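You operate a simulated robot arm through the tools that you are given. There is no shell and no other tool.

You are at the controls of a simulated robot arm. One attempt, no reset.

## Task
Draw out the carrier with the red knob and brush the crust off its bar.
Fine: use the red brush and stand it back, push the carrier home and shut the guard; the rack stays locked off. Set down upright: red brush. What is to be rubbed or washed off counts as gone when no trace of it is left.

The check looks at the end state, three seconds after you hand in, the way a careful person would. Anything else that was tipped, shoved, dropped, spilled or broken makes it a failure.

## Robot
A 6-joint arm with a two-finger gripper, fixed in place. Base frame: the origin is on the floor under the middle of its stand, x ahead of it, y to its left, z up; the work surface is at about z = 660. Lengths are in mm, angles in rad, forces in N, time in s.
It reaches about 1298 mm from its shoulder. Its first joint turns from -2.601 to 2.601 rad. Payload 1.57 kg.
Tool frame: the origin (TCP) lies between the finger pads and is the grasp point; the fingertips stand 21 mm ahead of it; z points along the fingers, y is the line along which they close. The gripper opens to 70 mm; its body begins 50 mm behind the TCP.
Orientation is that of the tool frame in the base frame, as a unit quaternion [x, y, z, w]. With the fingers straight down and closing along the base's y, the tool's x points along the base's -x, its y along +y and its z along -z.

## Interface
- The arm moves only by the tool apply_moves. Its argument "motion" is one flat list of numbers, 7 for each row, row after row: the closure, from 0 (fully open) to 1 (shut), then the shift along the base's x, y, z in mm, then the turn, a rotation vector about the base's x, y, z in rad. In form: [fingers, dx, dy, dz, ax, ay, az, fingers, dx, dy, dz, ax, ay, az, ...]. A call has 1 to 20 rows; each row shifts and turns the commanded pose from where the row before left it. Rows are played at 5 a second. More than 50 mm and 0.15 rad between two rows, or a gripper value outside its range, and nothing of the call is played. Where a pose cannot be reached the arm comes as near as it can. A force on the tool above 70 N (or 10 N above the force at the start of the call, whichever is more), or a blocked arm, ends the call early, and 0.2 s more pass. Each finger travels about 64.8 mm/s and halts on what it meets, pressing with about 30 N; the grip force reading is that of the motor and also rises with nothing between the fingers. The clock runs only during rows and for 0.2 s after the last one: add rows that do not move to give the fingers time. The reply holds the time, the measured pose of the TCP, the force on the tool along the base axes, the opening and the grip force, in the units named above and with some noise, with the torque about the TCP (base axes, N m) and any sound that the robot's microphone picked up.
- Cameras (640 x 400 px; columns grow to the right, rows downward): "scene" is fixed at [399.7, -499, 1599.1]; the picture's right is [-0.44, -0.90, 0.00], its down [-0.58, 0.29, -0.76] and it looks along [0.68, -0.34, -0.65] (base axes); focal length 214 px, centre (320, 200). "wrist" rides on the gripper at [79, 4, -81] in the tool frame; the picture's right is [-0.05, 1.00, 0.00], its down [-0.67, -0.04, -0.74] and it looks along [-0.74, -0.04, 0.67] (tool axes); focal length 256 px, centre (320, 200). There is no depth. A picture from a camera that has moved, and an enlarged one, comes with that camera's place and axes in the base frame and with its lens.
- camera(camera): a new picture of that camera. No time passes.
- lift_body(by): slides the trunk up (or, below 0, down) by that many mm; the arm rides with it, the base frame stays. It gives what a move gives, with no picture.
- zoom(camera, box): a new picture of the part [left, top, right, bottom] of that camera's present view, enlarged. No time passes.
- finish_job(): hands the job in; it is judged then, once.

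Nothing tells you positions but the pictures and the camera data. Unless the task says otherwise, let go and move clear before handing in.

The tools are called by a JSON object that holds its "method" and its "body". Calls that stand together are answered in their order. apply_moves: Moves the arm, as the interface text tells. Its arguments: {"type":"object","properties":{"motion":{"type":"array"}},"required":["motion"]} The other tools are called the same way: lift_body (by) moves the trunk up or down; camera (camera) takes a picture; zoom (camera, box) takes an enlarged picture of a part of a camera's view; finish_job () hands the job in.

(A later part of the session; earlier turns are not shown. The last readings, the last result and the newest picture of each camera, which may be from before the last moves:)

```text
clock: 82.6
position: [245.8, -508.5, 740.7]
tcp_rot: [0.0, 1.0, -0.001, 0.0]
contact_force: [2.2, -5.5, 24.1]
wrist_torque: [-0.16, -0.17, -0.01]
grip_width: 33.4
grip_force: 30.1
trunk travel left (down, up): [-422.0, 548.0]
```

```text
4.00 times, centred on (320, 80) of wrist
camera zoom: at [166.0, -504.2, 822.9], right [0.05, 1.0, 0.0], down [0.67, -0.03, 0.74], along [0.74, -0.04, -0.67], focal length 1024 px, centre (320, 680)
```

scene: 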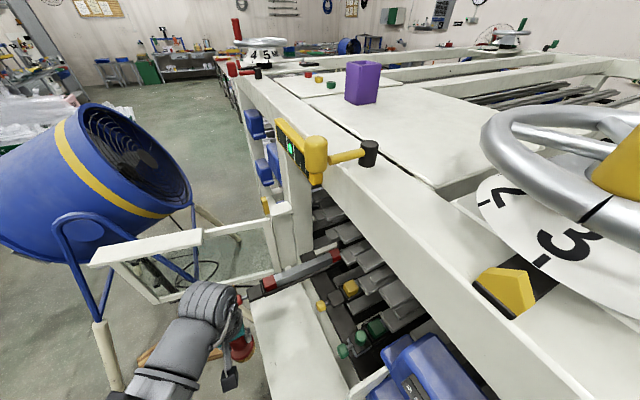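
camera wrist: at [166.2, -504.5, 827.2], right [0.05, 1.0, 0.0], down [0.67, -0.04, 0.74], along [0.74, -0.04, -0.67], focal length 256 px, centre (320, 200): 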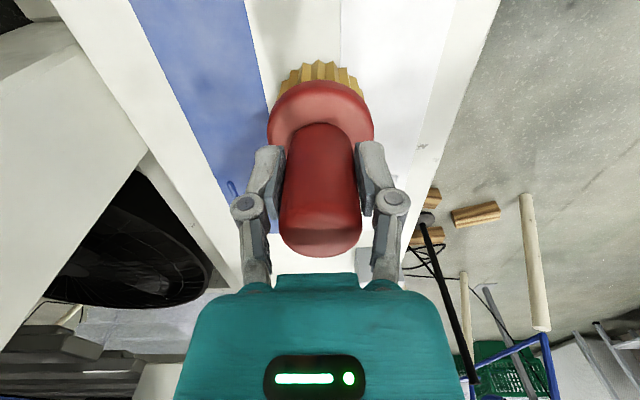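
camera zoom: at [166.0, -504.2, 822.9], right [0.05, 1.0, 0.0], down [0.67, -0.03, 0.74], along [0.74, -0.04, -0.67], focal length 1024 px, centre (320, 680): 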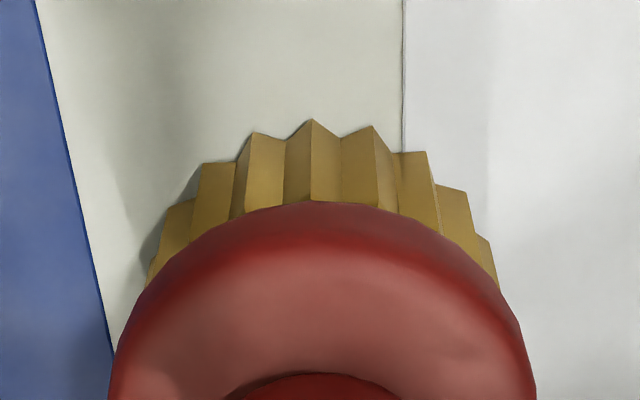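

It's standing firmly on the bench at its old spot. I ease up 1 mm, open the fingers, and rise straight up.

{"method": "lift_body", "body": {"by": 1}}

{"method": "apply_moves", "body": {"motion": [0.4, 0, 0, 0, 0, 0, 0, 0.2, 0, 0, 0, 0, 0, 0, 0, 0, 0, 0, 0, 0, 0, 0, 0, 0, 0, 0, 0, 0, 0, 0, 0, 0, 0, 0, 0]}}

{"method": "camera", "body": {"camera": "wrist"}}

```text
clock: 83.1
position: [245.5, -509.1, 741.2]
tcp_rot: [0.0, 1.0, 0.0, -0.001]
contact_force: [0.1, -2.2, 2.5]
wrist_torque: [-0.12, -0.12, 0.01]
grip_width: 33.4
grip_force: 30.1
trunk travel left (down, up): [-423.0, 547.0]
```

```text
clock: 84.3
position: [245.5, -508.7, 741.8]
tcp_rot: [-0.001, 1.0, 0.0, -0.001]
contact_force: [0.0, 0.1, -0.6]
wrist_torque: [0.01, -0.02, 0.02]
grip_width: 70.0
grip_force: 0.1
trunk travel left (down, up): [-423.0, 547.0]
```

```text
taken
camera wrist: at [166.2, -504.4, 823.2], right [0.05, 1.0, 0.0], down [0.67, -0.04, 0.74], along [0.74, -0.04, -0.67], focal length 256 px, centre (320, 200)
```

wrist: 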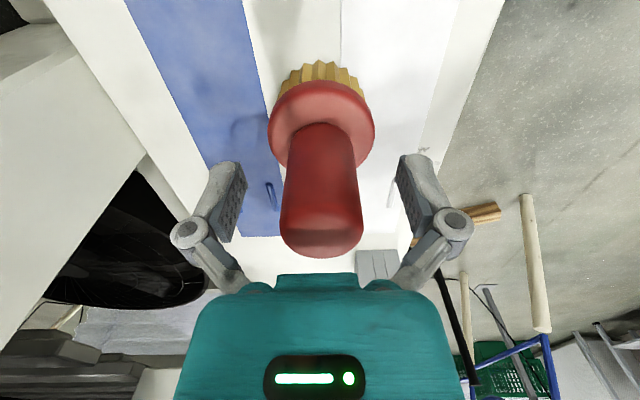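

The brush stands free and upright. I rise clear and check it.

{"method": "lift_body", "body": {"by": 175}}

{"method": "camera", "body": {"camera": "wrist"}}

```text
clock: 86.2
position: [245.9, -509.6, 915.3]
tcp_rot: [0.0, 1.0, 0.0, -0.001]
contact_force: [0.5, 0.6, -0.5]
wrist_torque: [0.0, -0.03, -0.01]
grip_width: 70.0
grip_force: 0.0
trunk travel left (down, up): [-598.0, 372.0]
```

```text
taken
camera wrist: at [166.2, -504.4, 998.2], right [0.05, 1.0, 0.0], down [0.67, -0.04, 0.74], along [0.74, -0.04, -0.67], focal length 256 px, centre (320, 200)
```

wrist: 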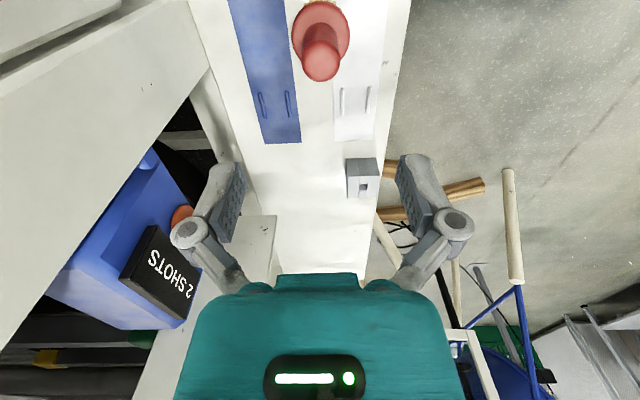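

Brush is upright in its place. Next I return to the front of the carrier: retreat, re-orient the gripper to point at -y.

{"method": "apply_moves", "body": {"motion": [0, 31, 22, 0, 0, 0, 0, 0, 31, 22, 0, 0, 0, 0, 0, 31, 22, 0, 0, 0, 0, 0, 31, 22, 0, 0, 0, 0, 0, 31, 22, 0, 0, 0, 0, 0, 37, 34, 0, 0, 0, 0, 0, 37, 34, 0, 0, 0, 0, 0, 37, 34, 0, 0, 0, 0, 0, 37, 34, 0, 0, 0, 0]}}

{"method": "apply_moves", "body": {"motion": [0, 0, 0, 0, 0, 0, 0.143, 0, 0, 0, 0, 0, 0, 0.143, 0, 0, 0, 0, 0, 0, 0.143, 0, 0, 0, 0, 0, 0, 0.143, 0, 0, 0, 0, 0, 0, 0.143, 0, 0, 0, 0, 0, 0, 0.143, 0, 0, 0, 0, 0, 0, 0.143, 0, 0, 0, 0, 0, 0, 0.143, 0, 0, 0, 0, 0, 0, 0.143, 0, 0, 0, 0, 0, 0, 0.143, 0, 0, 0, 0, 0, 0, 0.141]}}

{"method": "apply_moves", "body": {"motion": [0, 0, 0, 0, -0.143, 0, 0, 0, 0, 0, 0, -0.143, 0, 0, 0, 0, 0, 0, -0.143, 0, 0, 0, 0, 0, 0, -0.143, 0, 0, 0, 0, 0, 0, -0.143, 0, 0, 0, 0, 0, 0, -0.143, 0, 0, 0, 0, 0, 0, -0.143, 0, 0, 0, 0, 0, 0, -0.143, 0, 0, 0, 0, 0, 0, -0.143, 0, 0, 0, 0, 0, 0, -0.143, 0, 0, 0, 0, 0, 0, -0.141, 0, 0]}}

{"method": "camera", "body": {"camera": "wrist"}}

```text
refused: row 6 steps farther than a row can; nothing moved
```

```text
clock: 88.7
position: [244.8, -508.4, 916.0]
tcp_rot: [0.708, -0.706, 0.001, 0.001]
contact_force: [0.5, 0.5, 0.2]
wrist_torque: [0.01, 0.02, 0.01]
grip_width: 70.0
grip_force: 0.0
trunk travel left (down, up): [-598.0, 372.0]
```

```text
clock: 91.0
position: [297.5, -606.7, 1102.1]
tcp_rot: [0.5, -0.5, 0.501, 0.499]
contact_force: [0.5, -1.1, -0.2]
wrist_torque: [-0.03, -0.01, -0.04]
grip_width: 70.0
grip_force: 0.0
out of reach, approached as far as the arm can: row 2, 3, 4, 5, 6, 7, 8, 9, 10, 11
trunk travel left (down, up): [-598.0, 372.0]
```

```text
taken
camera wrist: at [292.4, -526.2, 1182.3], right [-1.0, 0.0, -0.05], down [0.04, 0.75, -0.67], along [0.04, -0.67, -0.74], focal length 256 px, centre (320, 200)
```

wrist: 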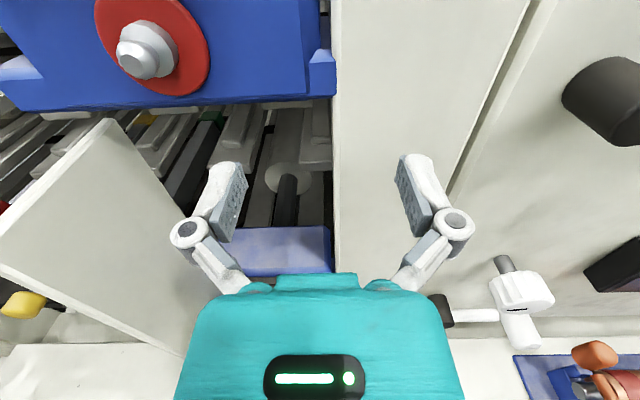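

The first of those calls was refused for a too-long step, so the turn happened by the brush; nothing was touched (forces near zero), but I must withdraw carefully. I'll back away from the machine along a safe diagonal.

{"method": "apply_moves", "body": {"motion": [0, 36, 26, 0, 0, 0, 0, 0, 36, 26, 0, 0, 0, 0, 0, 36, 26, 0, 0, 0, 0, 0, 36, 26, 0, 0, 0, 0, 0, 36, 26, 0, 0, 0, 0, 0, 36, 30, 0, 0, 0, 0]}}

{"method": "camera", "body": {"camera": "wrist"}}

```text
clock: 92.5
position: [513.0, -446.4, 1102.3]
tcp_rot: [0.5, -0.5, 0.5, 0.5]
contact_force: [-0.4, -0.7, 0.1]
wrist_torque: [-0.02, 0.0, 0.01]
grip_width: 69.9
grip_force: 0.1
trunk travel left (down, up): [-598.0, 372.0]
```

```text
taken
camera wrist: at [507.7, -365.8, 1182.4], right [-1.0, 0.0, -0.05], down [0.04, 0.74, -0.67], along [0.04, -0.67, -0.74], focal length 256 px, centre (320, 200)
```

wrist: 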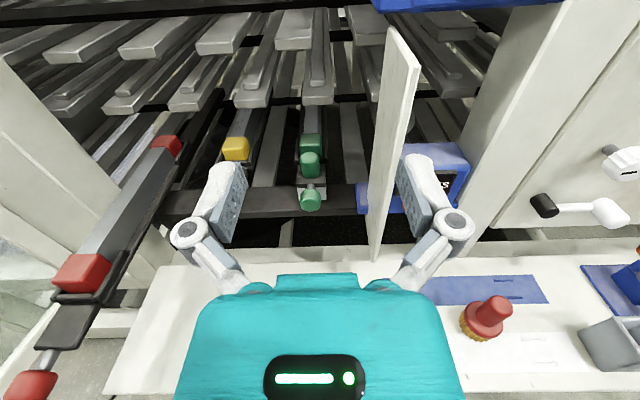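

Everything is in order: brush upright, bar clean. I'll go further out in front before lowering.

{"method": "apply_moves", "body": {"motion": [0, 12, 44, 0, 0, 0, 0, 0, 12, 44, 0, 0, 0, 0, 0, 12, 44, 0, 0, 0, 0, 0, 12, 44, 0, 0, 0, 0]}}

{"method": "zoom", "body": {"camera": "wrist", "box": [0, 0, 320, 200]}}

```text
clock: 93.5
position: [560.6, -271.2, 1102.2]
tcp_rot: [0.499, -0.5, 0.5, 0.5]
contact_force: [0.1, -0.5, 0.6]
wrist_torque: [-0.01, 0.0, 0.0]
grip_width: 69.9
grip_force: 0.0
trunk travel left (down, up): [-598.0, 372.0]
```

```text
2.00 times, centred on (160, 100) of wrist
camera zoom: at [556.2, -190.4, 1182.4], right [-1.0, 0.0, -0.05], down [0.04, 0.74, -0.67], along [0.04, -0.67, -0.74], focal length 512 px, centre (640, 400)
```

zoom: 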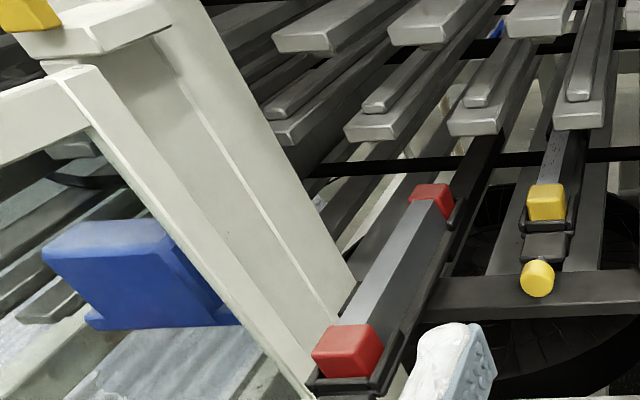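

Bar is clean. Now I lower to knob height and move in front of the knob.

{"method": "lift_body", "body": {"by": -222}}

{"method": "apply_moves", "body": {"motion": [0.25, 43, 0, 0, 0, 0, 0, 0.25, 43, 0, 0, 0, 0, 0, 0.25, 43, 0, 0, 0, 0, 0, 0.25, 43, 0, 0, 0, 0, 0, 0.25, 43, 0, 0, 0, 0, 0, 0.25, 43, 0, 0, 0, 0, 0]}}

{"method": "camera", "body": {"camera": "wrist"}}

{"method": "camera", "body": {"camera": "scene"}}

```text
clock: 95.8
position: [561.1, -271.7, 880.4]
tcp_rot: [0.5, -0.499, 0.501, 0.5]
contact_force: [-1.0, -0.7, 0.5]
wrist_torque: [-0.03, 0.02, 0.01]
grip_width: 69.9
grip_force: 0.1
trunk travel left (down, up): [-376.0, 594.0]
```

```text
clock: 97.2
position: [819.3, -271.7, 879.5]
tcp_rot: [0.5, -0.5, 0.501, 0.5]
contact_force: [0.2, 0.2, 0.7]
wrist_torque: [-0.05, -0.04, 0.01]
grip_width: 52.5
grip_force: 0.1
trunk travel left (down, up): [-376.0, 594.0]
```

```text
taken
camera wrist: at [814.5, -191.3, 960.5], right [-1.0, 0.0, -0.05], down [0.04, 0.74, -0.67], along [0.04, -0.67, -0.74], focal length 256 px, centre (320, 200)
```

wrist: 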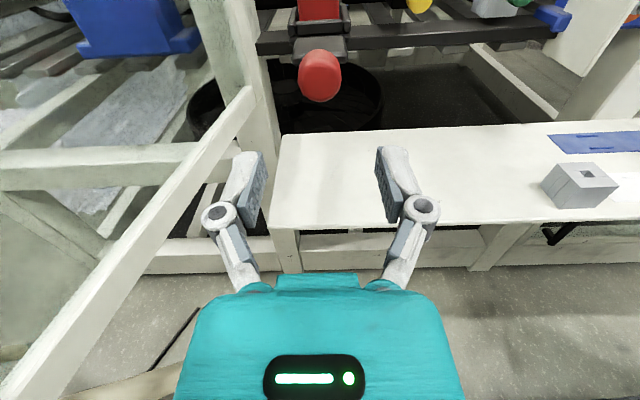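

```text
taken
```

scene: 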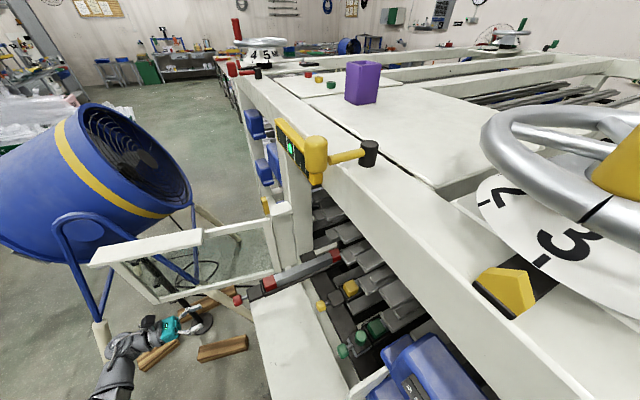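

The knob is dead ahead at about (819, -392, 880). Moving on to it and gripping.

{"method": "apply_moves", "body": {"motion": [0.25, 1.5, -35, 0, 0, 0, 0, 0.25, 0, -35, 0, 0, 0, 0, 0.25, 0, -30, 0, 0, 0, 0, 0.25, 0, -23, 0, 0, 0, 0, 1, 0, 0, 0, 0, 0, 0, 1, 0, 0, 0, 0, 0, 0, 1, 0, 0, 0, 0, 0, 0]}}

{"method": "camera", "body": {"camera": "wrist"}}

```text
clock: 98.8
position: [819.8, -394.3, 880.0]
tcp_rot: [0.5, -0.5, 0.5, 0.5]
contact_force: [-7.3, 3.3, -3.1]
wrist_torque: [0.08, 0.08, -0.1]
grip_width: 33.6
grip_force: 32.4
trunk travel left (down, up): [-376.0, 594.0]
```

```text
taken
camera wrist: at [815.2, -313.5, 960.5], right [-1.0, 0.0, -0.05], down [0.04, 0.74, -0.67], along [0.04, -0.67, -0.74], focal length 256 px, centre (320, 200)
```

wrist: 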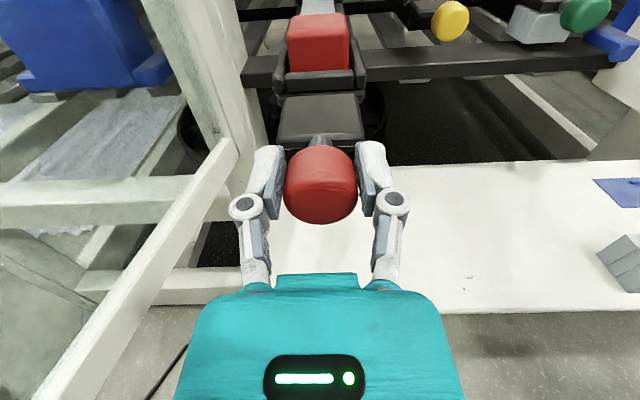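

Gripped. Pushing the carrier in.

{"method": "apply_moves", "body": {"motion": [1, 0, -15, 0, 0, 0, 0, 1, 0, -15, 0, 0, 0, 0, 1, 0, -15, 0, 0, 0, 0, 1, 0, -15, 0, 0, 0, 0, 1, 0, -15, 0, 0, 0, 0, 1, 0, -15, 0, 0, 0, 0, 1, 0, -15, 0, 0, 0, 0, 1, 0, -15, 0, 0, 0, 0, 1, 0, -15, 0, 0, 0, 0, 1, 0, -15, 0, 0, 0, 0, 1, 0, -15, 0, 0, 0, 0, 1, 0, -15, 0, 0, 0, 0, 1, 0, -15, 0, 0, 0, 0, 1, 0, -15, 0, 0, 0, 0, 1, 0, -15, 0, 0, 0, 0]}}

{"method": "camera", "body": {"camera": "wrist"}}

{"method": "zoom", "body": {"camera": "scene", "box": [240, 200, 400, 320]}}

```text
clock: 102.0
position: [819.8, -621.5, 881.1]
tcp_rot: [0.499, -0.5, 0.5, 0.501]
contact_force: [-12.8, -4.1, -6.3]
wrist_torque: [0.12, 0.07, -0.19]
grip_width: 33.7
grip_force: 32.0
trunk travel left (down, up): [-376.0, 594.0]
```

```text
taken
camera wrist: at [815.3, -540.7, 960.5], right [-1.0, 0.0, -0.05], down [0.04, 0.74, -0.67], along [0.04, -0.67, -0.74], focal length 256 px, centre (320, 200)
```

wrist: 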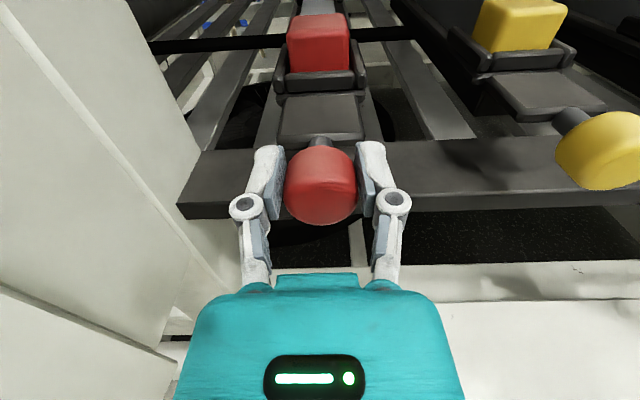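

```text
3.33 times, centred on (320, 260) of scene
camera zoom: at [399.7, -499.0, 1599.1], right [-0.44, -0.9, 0.0], down [-0.58, 0.29, -0.76], along [0.68, -0.34, -0.65], focal length 715 px, centre (320, 0)
```

zoom: 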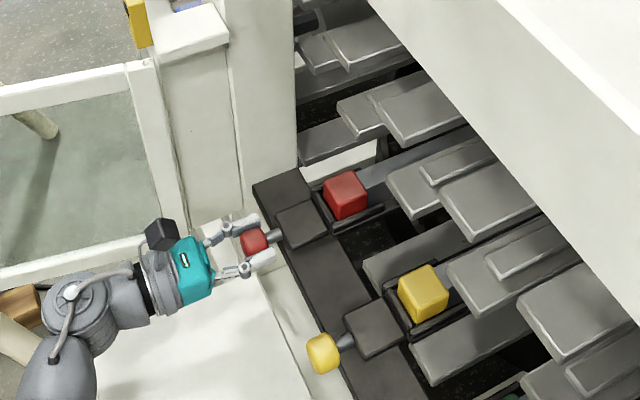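

About 16 mm remain. Pushing slowly toward the stop.

{"method": "apply_moves", "body": {"motion": [1, 0, -3, 0, 0, 0, 0, 1, 0, -3, 0, 0, 0, 0, 1, 0, -3, 0, 0, 0, 0, 1, 0, -3, 0, 0, 0, 0, 1, 0, -2, 0, 0, 0, 0]}}

{"method": "zoom", "body": {"camera": "scene", "box": [240, 200, 400, 320]}}

```text
clock: 103.2
position: [820.0, -633.7, 880.7]
tcp_rot: [-0.499, 0.501, -0.5, -0.5]
contact_force: [-14.5, 3.5, -6.8]
wrist_torque: [0.35, 0.12, -0.14]
grip_width: 33.7
grip_force: 32.2
trunk travel left (down, up): [-376.0, 594.0]
```

```text
3.33 times, centred on (320, 260) of scene
camera zoom: at [399.7, -499.0, 1599.1], right [-0.44, -0.9, 0.0], down [-0.58, 0.29, -0.76], along [0.68, -0.34, -0.65], focal length 715 px, centre (320, 0)
```

zoom: 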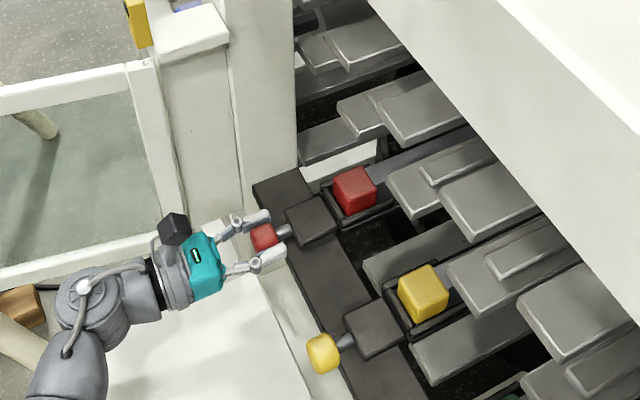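

{"method": "apply_moves", "body": {"motion": [1, 0, -2, 0, 0, 0, 0, 1, 0, -2, 0, 0, 0, 0, 1, 0, -2, 0, 0, 0, 0]}}

{"method": "apply_moves", "body": {"motion": [1, 0, -2, 0, 0, 0, 0, 1, 0, -2, 0, 0, 0, 0, 1, 0, 0, 0, 0, 0, 0]}}

{"method": "zoom", "body": {"camera": "scene", "box": [240, 200, 400, 320]}}

```text
clock: 104.0
position: [819.8, -637.0, 880.4]
tcp_rot: [0.5, -0.5, 0.501, 0.5]
contact_force: [-15.7, 18.7, -11.5]
wrist_torque: [0.31, 0.05, -0.37]
grip_width: 33.8
grip_force: 31.6
trunk travel left (down, up): [-376.0, 594.0]
```

```text
clock: 104.8
position: [820.3, -641.2, 882.1]
tcp_rot: [0.499, -0.499, 0.501, 0.5]
contact_force: [-14.0, 20.7, -2.4]
wrist_torque: [-0.03, 0.13, -0.25]
grip_width: 33.3
grip_force: 32.0
trunk travel left (down, up): [-376.0, 594.0]
```

```text
3.33 times, centred on (320, 260) of scene
camera zoom: at [399.7, -499.0, 1599.1], right [-0.44, -0.9, 0.0], down [-0.58, 0.29, -0.76], along [0.68, -0.34, -0.65], focal length 715 px, centre (320, 0)
```

zoom: 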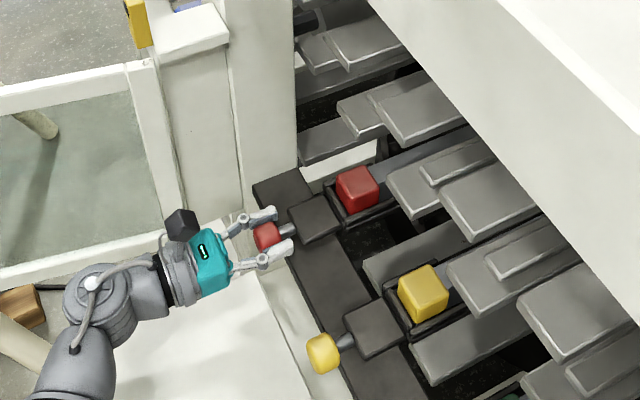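

The carrier is against its stop (force rose, position matches the original picture). I'll release and back away.

{"method": "apply_moves", "body": {"motion": [0.25, 0, 0, 0, 0, 0, 0, 0.25, 0, 0, 0, 0, 0, 0, 0.25, 0, 25, 0, 0, 0, 0, 0.25, 0, 35, 0, 0, 0, 0, 0.25, 0, 40, 0, 0, 0, 0]}}

{"method": "camera", "body": {"camera": "wrist"}}

{"method": "zoom", "body": {"camera": "scene", "box": [240, 200, 400, 320]}}

```text
clock: 106.0
position: [819.7, -543.6, 879.4]
tcp_rot: [0.5, -0.499, 0.501, 0.5]
contact_force: [0.0, 0.4, 0.0]
wrist_torque: [-0.04, 0.0, 0.0]
grip_width: 52.5
grip_force: 0.0
trunk travel left (down, up): [-376.0, 594.0]
```

```text
taken
camera wrist: at [815.2, -462.1, 960.3], right [-1.0, 0.0, -0.05], down [0.04, 0.74, -0.67], along [0.04, -0.67, -0.74], focal length 256 px, centre (320, 200)
```

wrist: 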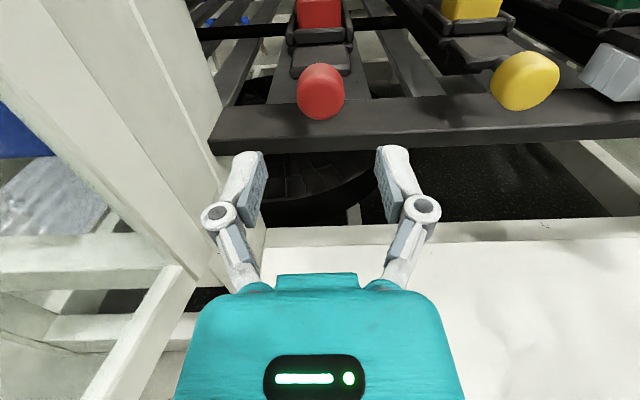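

```text
3.33 times, centred on (320, 260) of scene
camera zoom: at [399.7, -499.0, 1599.1], right [-0.44, -0.9, 0.0], down [-0.58, 0.29, -0.76], along [0.68, -0.34, -0.65], focal length 715 px, centre (320, 0)
```

zoom: 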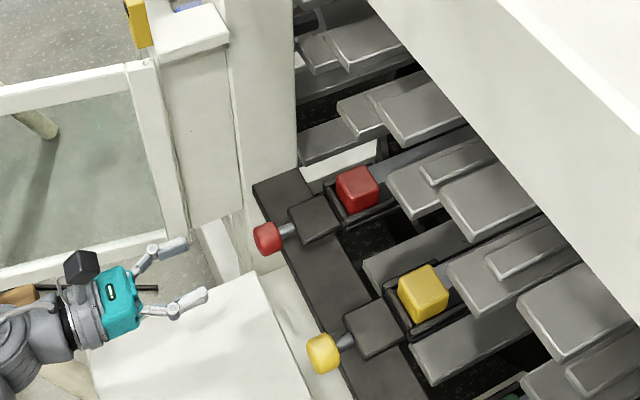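

The carrier is home and stays. Now for the guard: I'll withdraw, raise the trunk, and prepare to go over the top of the guard to its far (+x) face with closed fingers.

{"method": "apply_moves", "body": {"motion": [0.25, 0, 40, 0, 0, 0, 0, 0.25, 0, 40, 0, 0, 0, 0, 0.25, 0, 40, 0, 0, 0, 0, 0.25, 0, 40, 0, 0, 0, 0, 0.25, 0, 40, 0, 0, 0, 0, 0.25, 0, 40, 0, 0, 0, 0, 0.5, -40, 10, 0, 0, 0, 0, 0.75, -40, 0, 0, 0, 0, 0, 1, -40, 0, 0, 0, 0, 0, 1, -40, 0, 0, 0, 0, 0, 1, -40, 0, 0, 0, 0, 0]}}

{"method": "camera", "body": {"camera": "wrist"}}

```text
clock: 108.4
position: [620.7, -292.2, 880.0]
tcp_rot: [0.5, -0.499, 0.501, 0.5]
contact_force: [0.4, 0.2, -0.2]
wrist_torque: [0.0, -0.02, -0.03]
grip_width: 0.0
grip_force: 28.7
trunk travel left (down, up): [-376.0, 594.0]
```

```text
taken
camera wrist: at [615.6, -211.4, 960.3], right [-1.0, 0.0, -0.05], down [0.04, 0.74, -0.67], along [0.04, -0.67, -0.74], focal length 256 px, centre (320, 200)
```

wrist: 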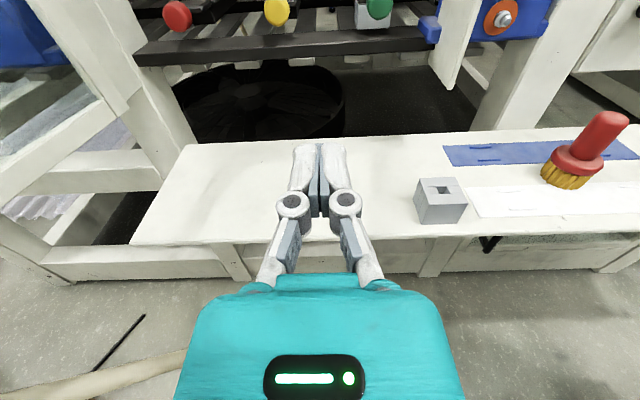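

{"method": "lift_body", "body": {"by": 470}}

{"method": "camera", "body": {"camera": "wrist"}}

{"method": "camera", "body": {"camera": "scene"}}

```text
refused: 470 is not a number from -400 to 400
```

```text
taken
camera wrist: at [615.6, -211.4, 960.3], right [-1.0, 0.0, -0.05], down [0.04, 0.74, -0.67], along [0.04, -0.67, -0.74], focal length 256 px, centre (320, 200)
```

wrist: 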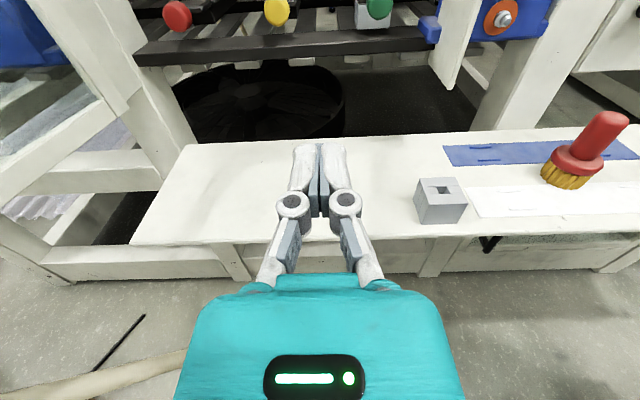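

```text
taken
```

scene: 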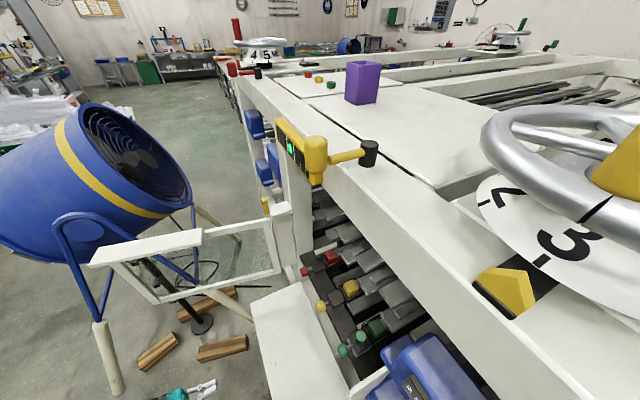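

The lift is limited to 400 mm per call; I'll raise it in two parts.

{"method": "lift_body", "body": {"by": 300}}

{"method": "lift_body", "body": {"by": 170}}

{"method": "camera", "body": {"camera": "wrist"}}

```text
clock: 111.4
position: [620.8, -292.5, 1180.3]
tcp_rot: [0.5, -0.5, 0.5, 0.5]
contact_force: [-0.7, 0.1, -1.1]
wrist_torque: [0.0, -0.02, -0.02]
grip_width: 0.0
grip_force: 27.9
trunk travel left (down, up): [-676.0, 294.0]
```

```text
clock: 113.3
position: [620.6, -292.7, 1350.0]
tcp_rot: [0.499, -0.499, 0.501, 0.5]
contact_force: [-0.5, 0.6, -0.4]
wrist_torque: [-0.02, -0.05, 0.02]
grip_width: 0.0
grip_force: 28.5
trunk travel left (down, up): [-846.0, 124.0]
```

```text
taken
camera wrist: at [616.2, -211.4, 1430.4], right [-1.0, 0.0, -0.05], down [0.04, 0.74, -0.67], along [0.04, -0.67, -0.74], focal length 256 px, centre (320, 200)
```

wrist: 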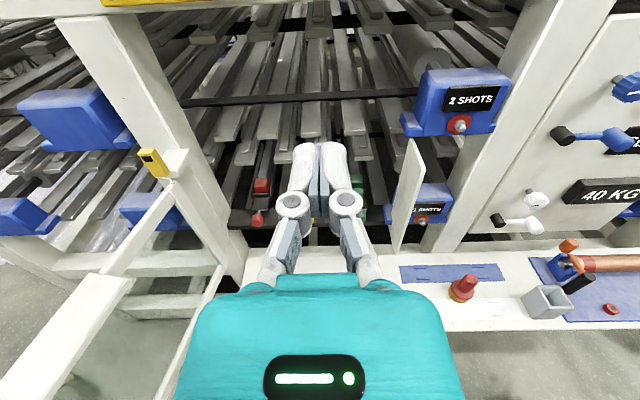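

I'll tip the gripper down here in open space, then turn it so the camera will be on the outer side of the guard.

{"method": "apply_moves", "body": {"motion": [1, 0, 0, 0, 0.143, 0, 0, 1, 0, 0, 0, 0.143, 0, 0, 1, 0, 0, 0, 0.143, 0, 0, 1, 0, 0, 0, 0.143, 0, 0, 1, 0, 0, 0, 0.143, 0, 0, 1, 0, 0, 0, 0.143, 0, 0, 1, 0, 0, 0, 0.143, 0, 0, 1, 0, 0, 0, 0.143, 0, 0, 1, 0, 0, 0, 0.143, 0, 0, 1, 0, 0, 0, 0.143, 0, 0, 1, 0, 0, 0, 0.141, 0, 0]}}

```text
clock: 115.7
position: [621.1, -293.5, 1164.7]
tcp_rot: [0.707, -0.707, 0.0, 0.0]
contact_force: [0.3, 0.3, -1.0]
wrist_torque: [0.0, 0.01, -0.04]
grip_width: 0.1
grip_force: 29.0
out of reach, approached as far as the arm can: row 1, 2, 3, 4, 5, 6, 7, 8, 9, 10
trunk travel left (down, up): [-846.0, 124.0]
```

{"method": "apply_moves", "body": {"motion": [1, 20, 10, 0, 0, 0, 0.14, 1, 20, 10, 0, 0, 0, 0.14, 1, 20, 10, 0, 0, 0, 0.14, 1, 20, 10, 0, 0, 0, 0.14, 1, 20, 10, 0, 0, 0, 0.14, 1, 20, 10, 0, 0, 0, 0.14, 1, 20, 10, 0, 0, 0, 0.14, 1, 20, 10, 0, 0, 0, 0.14, 1, 20, 10, 0, 0, 0, 0.14, 1, 20, 10, 0, 0, 0, 0.14]}}

{"method": "camera", "body": {"camera": "wrist"}}

{"method": "camera", "body": {"camera": "scene"}}

```text
clock: 117.9
position: [809.1, -173.3, 1164.3]
tcp_rot: [0.985, -0.175, 0.0, 0.004]
contact_force: [0.2, -0.8, -0.3]
wrist_torque: [0.03, -0.02, -0.01]
grip_width: 0.0
grip_force: 28.3
out of reach, approached as far as the arm can: row 9, 10
trunk travel left (down, up): [-846.0, 124.0]
```

```text
taken
camera wrist: at [881.7, -203.3, 1246.2], right [-0.39, -0.92, 0.01], down [-0.61, 0.27, 0.74], along [-0.69, 0.29, -0.67], focal length 256 px, centre (320, 200)
```

wrist: 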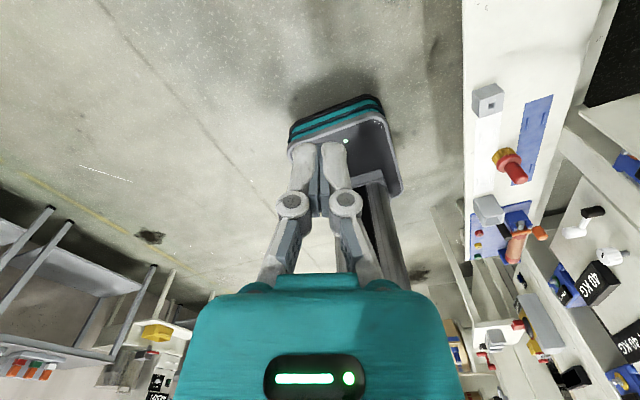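

```text
taken
```

scene: 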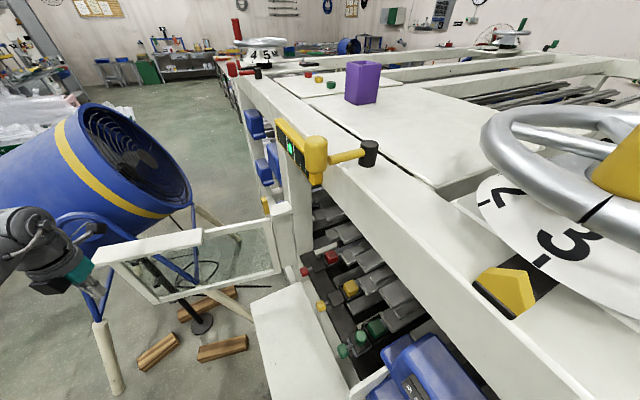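

There's a wrist-turn limit that way; I'll use the other direction so the camera ends on the +y side (good for the whole swing).

{"method": "apply_moves", "body": {"motion": [1, -5, -4, 0, 0, 0, -0.14, 1, -5, -4, 0, 0, 0, -0.14, 1, -5, -4, 0, 0, 0, -0.14, 1, -5, -4, 0, 0, 0, -0.14, 1, -5, -4, 0, 0, 0, -0.14, 1, -5, -4, 0, 0, 0, -0.14, 1, -5, -4, 0, 0, 0, -0.14, 1, -5, -4, 0, 0, 0, -0.14, 1, -5, -4, 0, 0, 0, -0.14, 1, -5, -4, 0, 0, 0, -0.14, 1, -5, -4, 0, 0, 0, -0.14, 1, -5, -4, 0, 0, 0, -0.14, 1, -5, -4, 0, 0, 0, -0.14, 1, -5, -4, 0, 0, 0, -0.14, 1, -5, -4, 0, 0, 0, -0.14, 1, -5, -4, 0, 0, 0, -0.14, 1, -5, -4, 0, 0, 0, -0.14, 1, -5, -4, 0, 0, 0, -0.14, 1, -5, -4, 0, 0, 0, -0.14, 1, -5, -4, 0, 0, 0, -0.14]}}

{"method": "apply_moves", "body": {"motion": [1, 0, 0, 0, 0, 0, -0.14, 1, 0, 0, 0, 0, 0, -0.14, 1, 0, 0, 0, 0, 0, -0.14, 1, 0, 0, 0, 0, 0, -0.14, 1, 0, 0, 0, 0, 0, -0.14, 1, 0, 0, 0, 0, 0, -0.14, 1, 0, 0, 0, 0, 0, -0.14, 1, 0, 0, 0, 0, 0, -0.14, 1, 0, 0, 0, 0, 0, -0.14, 1, 0, 0, 0, 0, 0, -0.14, 1, 0, 0, 0, 0, 0, -0.14]}}

{"method": "camera", "body": {"camera": "wrist"}}

{"method": "camera", "body": {"camera": "scene"}}

```text
clock: 122.1
position: [709.1, -251.3, 1164.4]
tcp_rot: [0.006, 1.0, 0.005, -0.002]
contact_force: [-0.1, 0.0, 0.2]
wrist_torque: [0.0, -0.02, 0.0]
grip_width: 0.0
grip_force: 28.5
trunk travel left (down, up): [-846.0, 124.0]
```

```text
clock: 124.5
position: [708.5, -252.5, 1164.4]
tcp_rot: [0.7, 0.714, 0.004, 0.003]
contact_force: [-0.1, 0.9, -0.6]
wrist_torque: [0.0, -0.01, -0.01]
grip_width: 0.1
grip_force: 28.8
trunk travel left (down, up): [-846.0, 124.0]
```

```text
taken
camera wrist: at [709.6, -173.0, 1246.3], right [1.0, -0.03, 0.01], down [-0.03, -0.67, 0.74], along [-0.02, -0.74, -0.67], focal length 256 px, centre (320, 200)
```

wrist: 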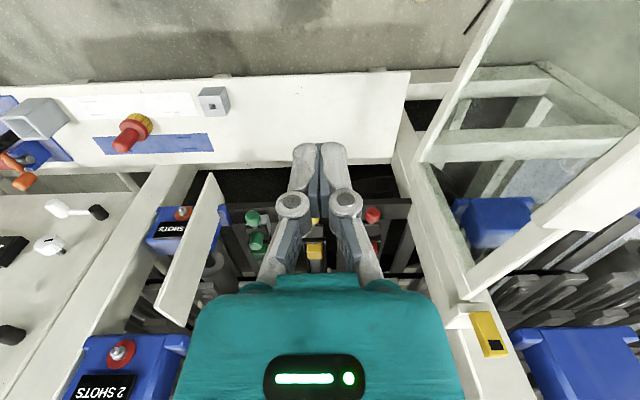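

```text
taken
```

scene: 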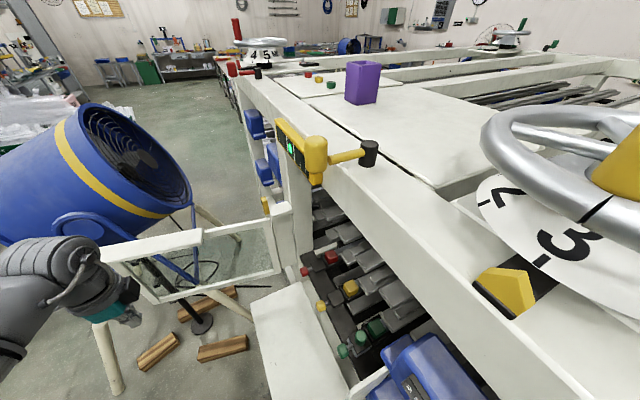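

From the pictures the fan's stand is near x≈1115 at y≈0, so I'll engage the guard nearer mid-length (y≈-300), where there's room. Crossing over the guard's top now.

{"method": "apply_moves", "body": {"motion": [1, 44, -7, 0, 0, 0, 0, 1, 44, -7, 0, 0, 0, 0, 1, 44, -7, 0, 0, 0, 0, 1, 44, -7, 0, 0, 0, 0, 1, 44, -7, 0, 0, 0, 0, 1, 44, -7, 0, 0, 0, 0, 1, 44, -7, 0, 0, 0, 0]}}

{"method": "camera", "body": {"camera": "wrist"}}

{"method": "camera", "body": {"camera": "scene"}}

```text
clock: 126.1
position: [1016.8, -300.3, 1163.7]
tcp_rot: [0.699, 0.715, 0.004, 0.002]
contact_force: [0.7, -0.4, -0.4]
wrist_torque: [-0.02, 0.02, -0.01]
grip_width: 0.1
grip_force: 28.4
trunk travel left (down, up): [-846.0, 124.0]
```

```text
taken
camera wrist: at [1018.3, -221.5, 1245.5], right [1.0, -0.03, 0.01], down [-0.03, -0.67, 0.74], along [-0.02, -0.74, -0.67], focal length 256 px, centre (320, 200)
```

wrist: 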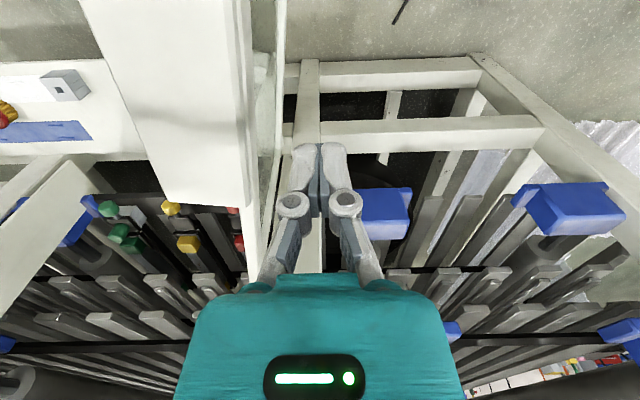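

```text
taken
```

scene: 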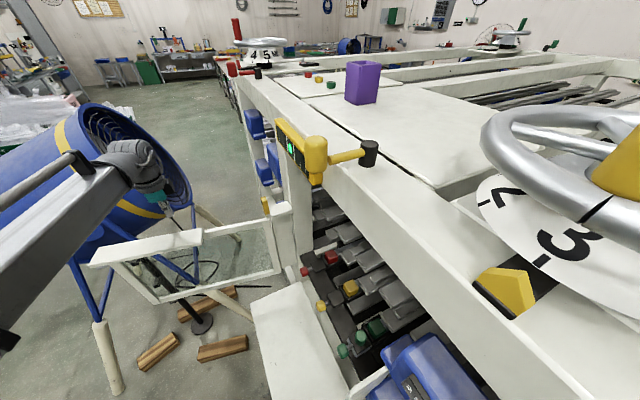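

I'm over the outer side with a gap of about 27 mm to the guard's face. Lowering beside it.

{"method": "lift_body", "body": {"by": -84}}

{"method": "camera", "body": {"camera": "wrist"}}

{"method": "zoom", "body": {"camera": "scene", "box": [60, 100, 320, 320]}}

```text
clock: 127.3
position: [1015.6, -299.7, 1079.3]
tcp_rot: [0.699, 0.715, 0.005, 0.002]
contact_force: [-0.2, -0.4, -0.3]
wrist_torque: [-0.02, -0.01, 0.0]
grip_width: 0.1
grip_force: 28.6
trunk travel left (down, up): [-762.0, 208.0]
```

```text
taken
camera wrist: at [1016.6, -221.4, 1162.3], right [1.0, -0.03, 0.01], down [-0.03, -0.67, 0.74], along [-0.02, -0.74, -0.67], focal length 256 px, centre (320, 200)
```

wrist: 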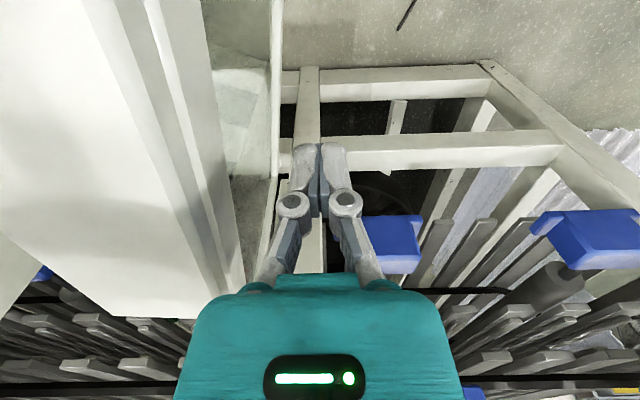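

```text
1.82 times, centred on (190, 210) of scene
camera zoom: at [399.7, -499.0, 1599.1], right [-0.44, -0.9, 0.0], down [-0.58, 0.29, -0.76], along [0.68, -0.34, -0.65], focal length 390 px, centre (556, 182)
```

zoom: 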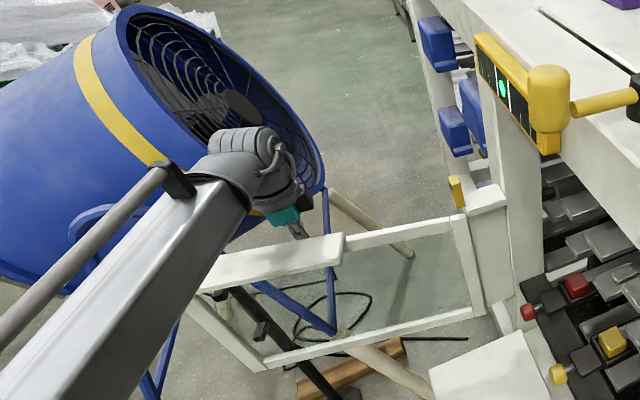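

The closed fingers are beside the guard's outer face. I'll ease into contact and start the swing with small steps.

{"method": "apply_moves", "body": {"motion": [1, -10, -1, 0, 0, 0, 0, 1, -10, -1, 0, 0, 0, 0, 1, -8, -1, 0, 0, 0, 0, 1, -12, 2, 0, 0, 0, 0, 1, -13, 3, 0, 0, 0, 0]}}

{"method": "camera", "body": {"camera": "wrist"}}

{"method": "zoom", "body": {"camera": "scene", "box": [60, 100, 320, 320]}}

```text
clock: 128.5
position: [962.7, -297.3, 1081.3]
tcp_rot: [0.7, 0.714, 0.005, 0.002]
contact_force: [0.1, -0.5, -1.0]
wrist_torque: [0.02, -0.04, 0.0]
grip_width: 0.2
grip_force: 28.2
trunk travel left (down, up): [-762.0, 208.0]
```

```text
taken
camera wrist: at [962.8, -219.0, 1162.3], right [1.0, -0.03, 0.01], down [-0.03, -0.67, 0.74], along [-0.02, -0.74, -0.67], focal length 256 px, centre (320, 200)
```

wrist: 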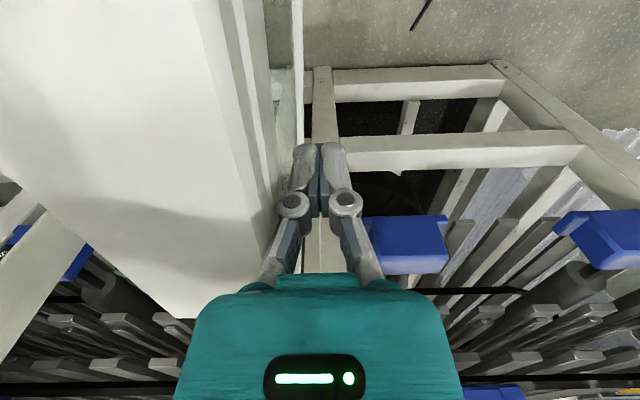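

```text
1.82 times, centred on (190, 210) of scene
camera zoom: at [399.7, -499.0, 1599.1], right [-0.44, -0.9, 0.0], down [-0.58, 0.29, -0.76], along [0.68, -0.34, -0.65], focal length 390 px, centre (556, 182)
```

zoom: 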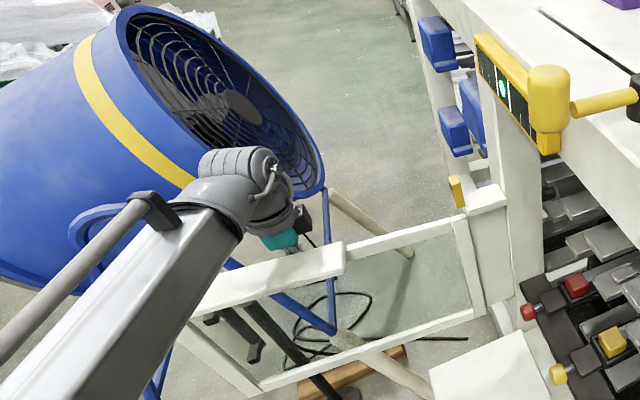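

The guard swings freely with almost no force. Continuing along the arc.

{"method": "apply_moves", "body": {"motion": [1, -22.6, 2.4, 0, 0, 0, 0, 1, -22.8, 0.4, 0, 0, 0, 0, 1, -22.5, -1.6, 0, 0, 0, 0, 1, -22.5, -3.6, 0, 0, 0, 0, 1, -22.1, -5.4, 0, 0, 0, 0, 1, -21.5, -7.4, 0, 0, 0, 0, 1, -20.7, -9.2, 0, 0, 0, 0, 1, -19.9, -11, 0, 0, 0, 0]}}

{"method": "camera", "body": {"camera": "wrist"}}

{"method": "camera", "body": {"camera": "scene"}}

```text
clock: 130.3
position: [786.4, -334.3, 1081.6]
tcp_rot: [0.699, 0.715, 0.005, 0.002]
contact_force: [-0.2, 0.1, 1.2]
wrist_torque: [-0.02, 0.01, -0.03]
grip_width: 0.0
grip_force: 28.6
trunk travel left (down, up): [-762.0, 208.0]
```

```text
taken
camera wrist: at [788.0, -255.2, 1162.4], right [1.0, -0.03, 0.01], down [-0.03, -0.67, 0.74], along [-0.02, -0.74, -0.67], focal length 256 px, centre (320, 200)
```

wrist: 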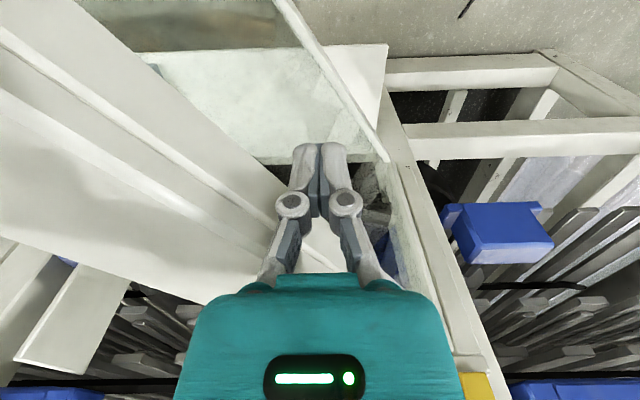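

```text
taken
```

scene: 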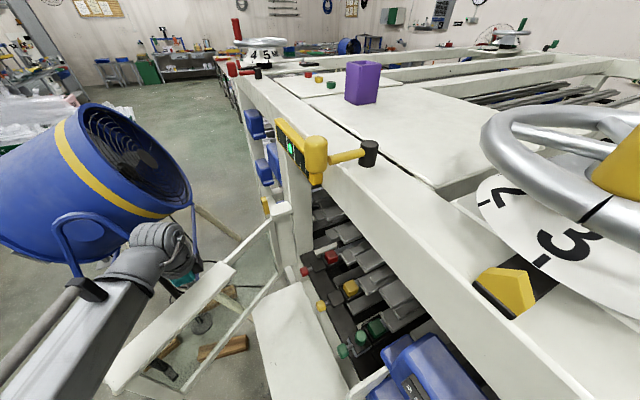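

The guard is over halfway. Continuing the arc toward closed.

{"method": "apply_moves", "body": {"motion": [1, -18.8, -12.7, 0, 0, 0, 0, 1, -17.7, -14.4, 0, 0, 0, 0, 1, -16.4, -15.7, 0, 0, 0, 0, 1, -14.9, -17.2, 0, 0, 0, 0, 1, -13.4, -18.3, 0, 0, 0, 0, 1, -11.6, -19.5, 0, 0, 0, 0]}}

{"method": "camera", "body": {"camera": "wrist"}}

{"method": "camera", "body": {"camera": "scene"}}

```text
clock: 131.7
position: [695.7, -432.7, 1081.2]
tcp_rot: [0.7, 0.714, 0.004, 0.002]
contact_force: [1.1, 0.9, -0.3]
wrist_torque: [-0.02, 0.02, -0.01]
grip_width: 0.0
grip_force: 29.3
trunk travel left (down, up): [-762.0, 208.0]
```

```text
taken
camera wrist: at [695.8, -353.1, 1162.3], right [1.0, -0.03, 0.01], down [-0.03, -0.67, 0.74], along [-0.02, -0.74, -0.67], focal length 256 px, centre (320, 200)
```

wrist: 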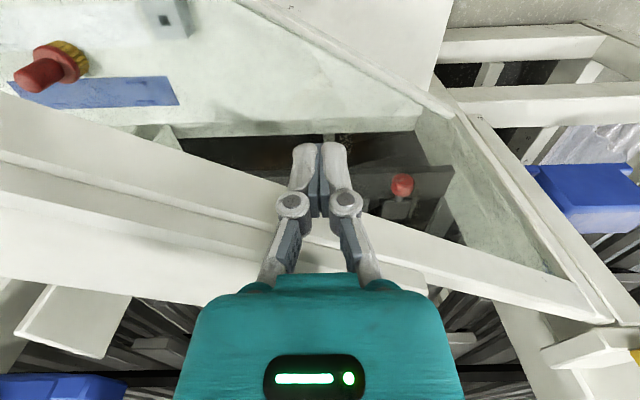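

```text
taken
```

scene: 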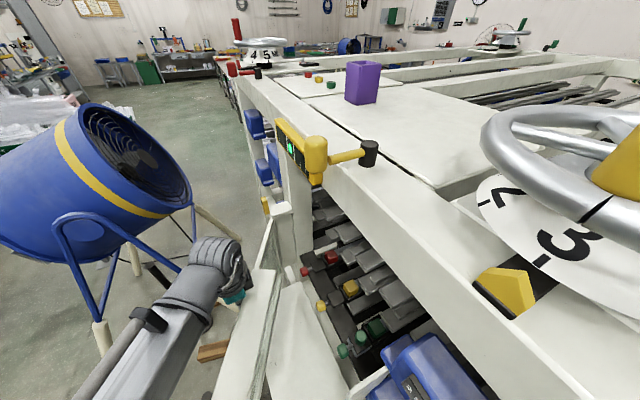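

{"method": "apply_moves", "body": {"motion": [1, -10, -20.5, 0, 0, 0, 0, 1, -8.2, -21.1, 0, 0, 0, 0, 1, -3.1, -11, 0, 0, 0, 0, 1, -3.1, -11, 0, 0, 0, 0]}}

{"method": "camera", "body": {"camera": "wrist"}}

{"method": "camera", "body": {"camera": "scene"}}

```text
clock: 132.7
position: [670.9, -494.6, 1080.5]
tcp_rot: [0.699, 0.715, 0.004, 0.002]
contact_force: [-0.5, -0.2, 0.3]
wrist_torque: [-0.02, 0.06, 0.02]
grip_width: 0.0
grip_force: 29.0
trunk travel left (down, up): [-762.0, 208.0]
```

```text
taken
camera wrist: at [672.3, -416.1, 1162.3], right [1.0, -0.03, 0.01], down [-0.03, -0.67, 0.74], along [-0.02, -0.74, -0.67], focal length 256 px, centre (320, 200)
```

wrist: 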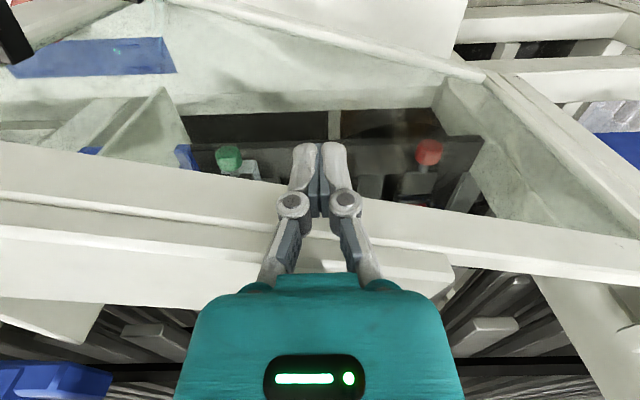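

```text
taken
```

scene: 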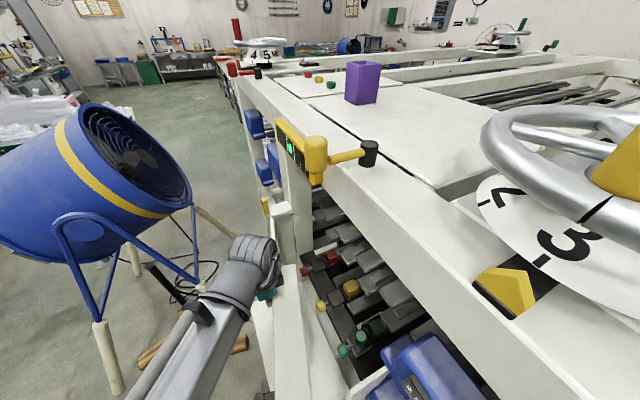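

Nearly closed; slow steps now until it meets its stop.

{"method": "apply_moves", "body": {"motion": [1, -1, -6, 0, 0, 0, 0, 1, -1, -6, 0, 0, 0, 0, 1, -1, -6, 0, 0, 0, 0, 1, 0, -6, 0, 0, 0, 0, 1, 0, -6, 0, 0, 0, 0]}}

{"method": "camera", "body": {"camera": "wrist"}}

{"method": "zoom", "body": {"camera": "scene", "box": [180, 180, 460, 400]}}

```text
clock: 133.9
position: [666.9, -524.3, 1080.2]
tcp_rot: [0.699, 0.715, 0.004, 0.002]
contact_force: [-0.2, 0.6, 0.0]
wrist_torque: [-0.02, 0.02, -0.01]
grip_width: 0.0
grip_force: 28.5
trunk travel left (down, up): [-762.0, 208.0]
```

```text
taken
camera wrist: at [668.8, -446.0, 1162.3], right [1.0, -0.03, 0.01], down [-0.03, -0.67, 0.74], along [-0.02, -0.74, -0.67], focal length 256 px, centre (320, 200)
```

wrist: 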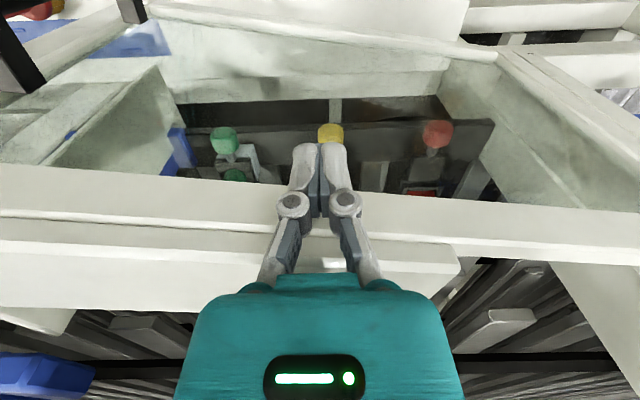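

```text
1.82 times, centred on (320, 290) of scene
camera zoom: at [399.7, -499.0, 1599.1], right [-0.44, -0.9, 0.0], down [-0.58, 0.29, -0.76], along [0.68, -0.34, -0.65], focal length 390 px, centre (320, 36)
```

zoom: 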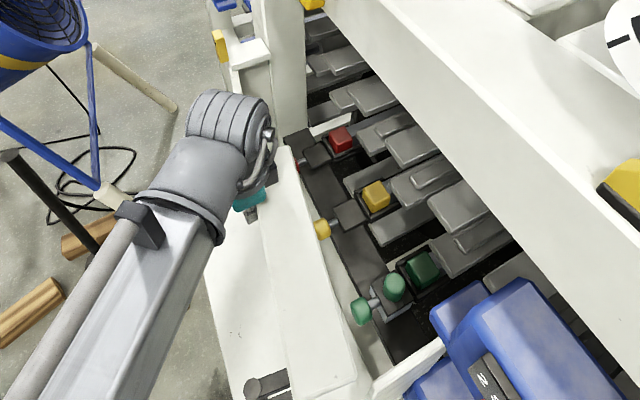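

I notice a black latch handle at the guard's free end. I'll finish pushing it to the stop first, then look at the latch.

{"method": "apply_moves", "body": {"motion": [1, 0, -4, 0, 0, 0, 0, 1, 0, -4, 0, 0, 0, 0, 1, 0, -4, 0, 0, 0, 0, 1, 0, -3, 0, 0, 0, 0]}}

{"method": "camera", "body": {"camera": "wrist"}}

{"method": "zoom", "body": {"camera": "scene", "box": [180, 180, 460, 400]}}

```text
clock: 134.9
position: [669.1, -540.9, 1080.6]
tcp_rot: [0.7, 0.714, 0.005, 0.001]
contact_force: [0.3, 0.5, 0.0]
wrist_torque: [-0.02, 0.01, -0.03]
grip_width: 0.0
grip_force: 28.5
trunk travel left (down, up): [-762.0, 208.0]
```

```text
taken
camera wrist: at [669.0, -461.4, 1162.3], right [1.0, -0.03, 0.01], down [-0.03, -0.67, 0.74], along [-0.02, -0.74, -0.67], focal length 256 px, centre (320, 200)
```

wrist: 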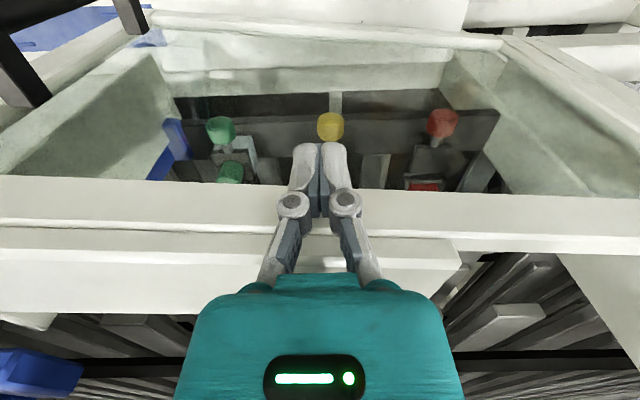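

```text
1.82 times, centred on (320, 290) of scene
camera zoom: at [399.7, -499.0, 1599.1], right [-0.44, -0.9, 0.0], down [-0.58, 0.29, -0.76], along [0.68, -0.34, -0.65], focal length 390 px, centre (320, 36)
```

zoom: 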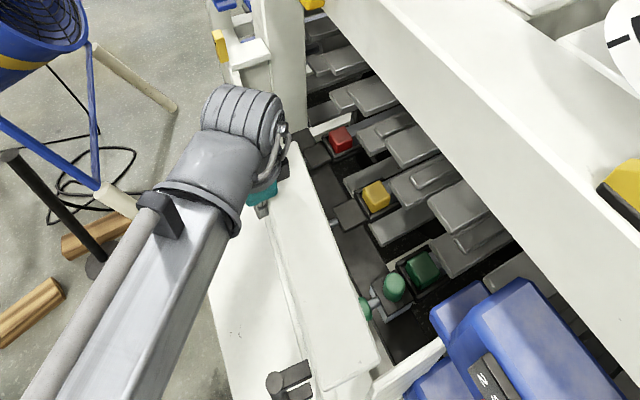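

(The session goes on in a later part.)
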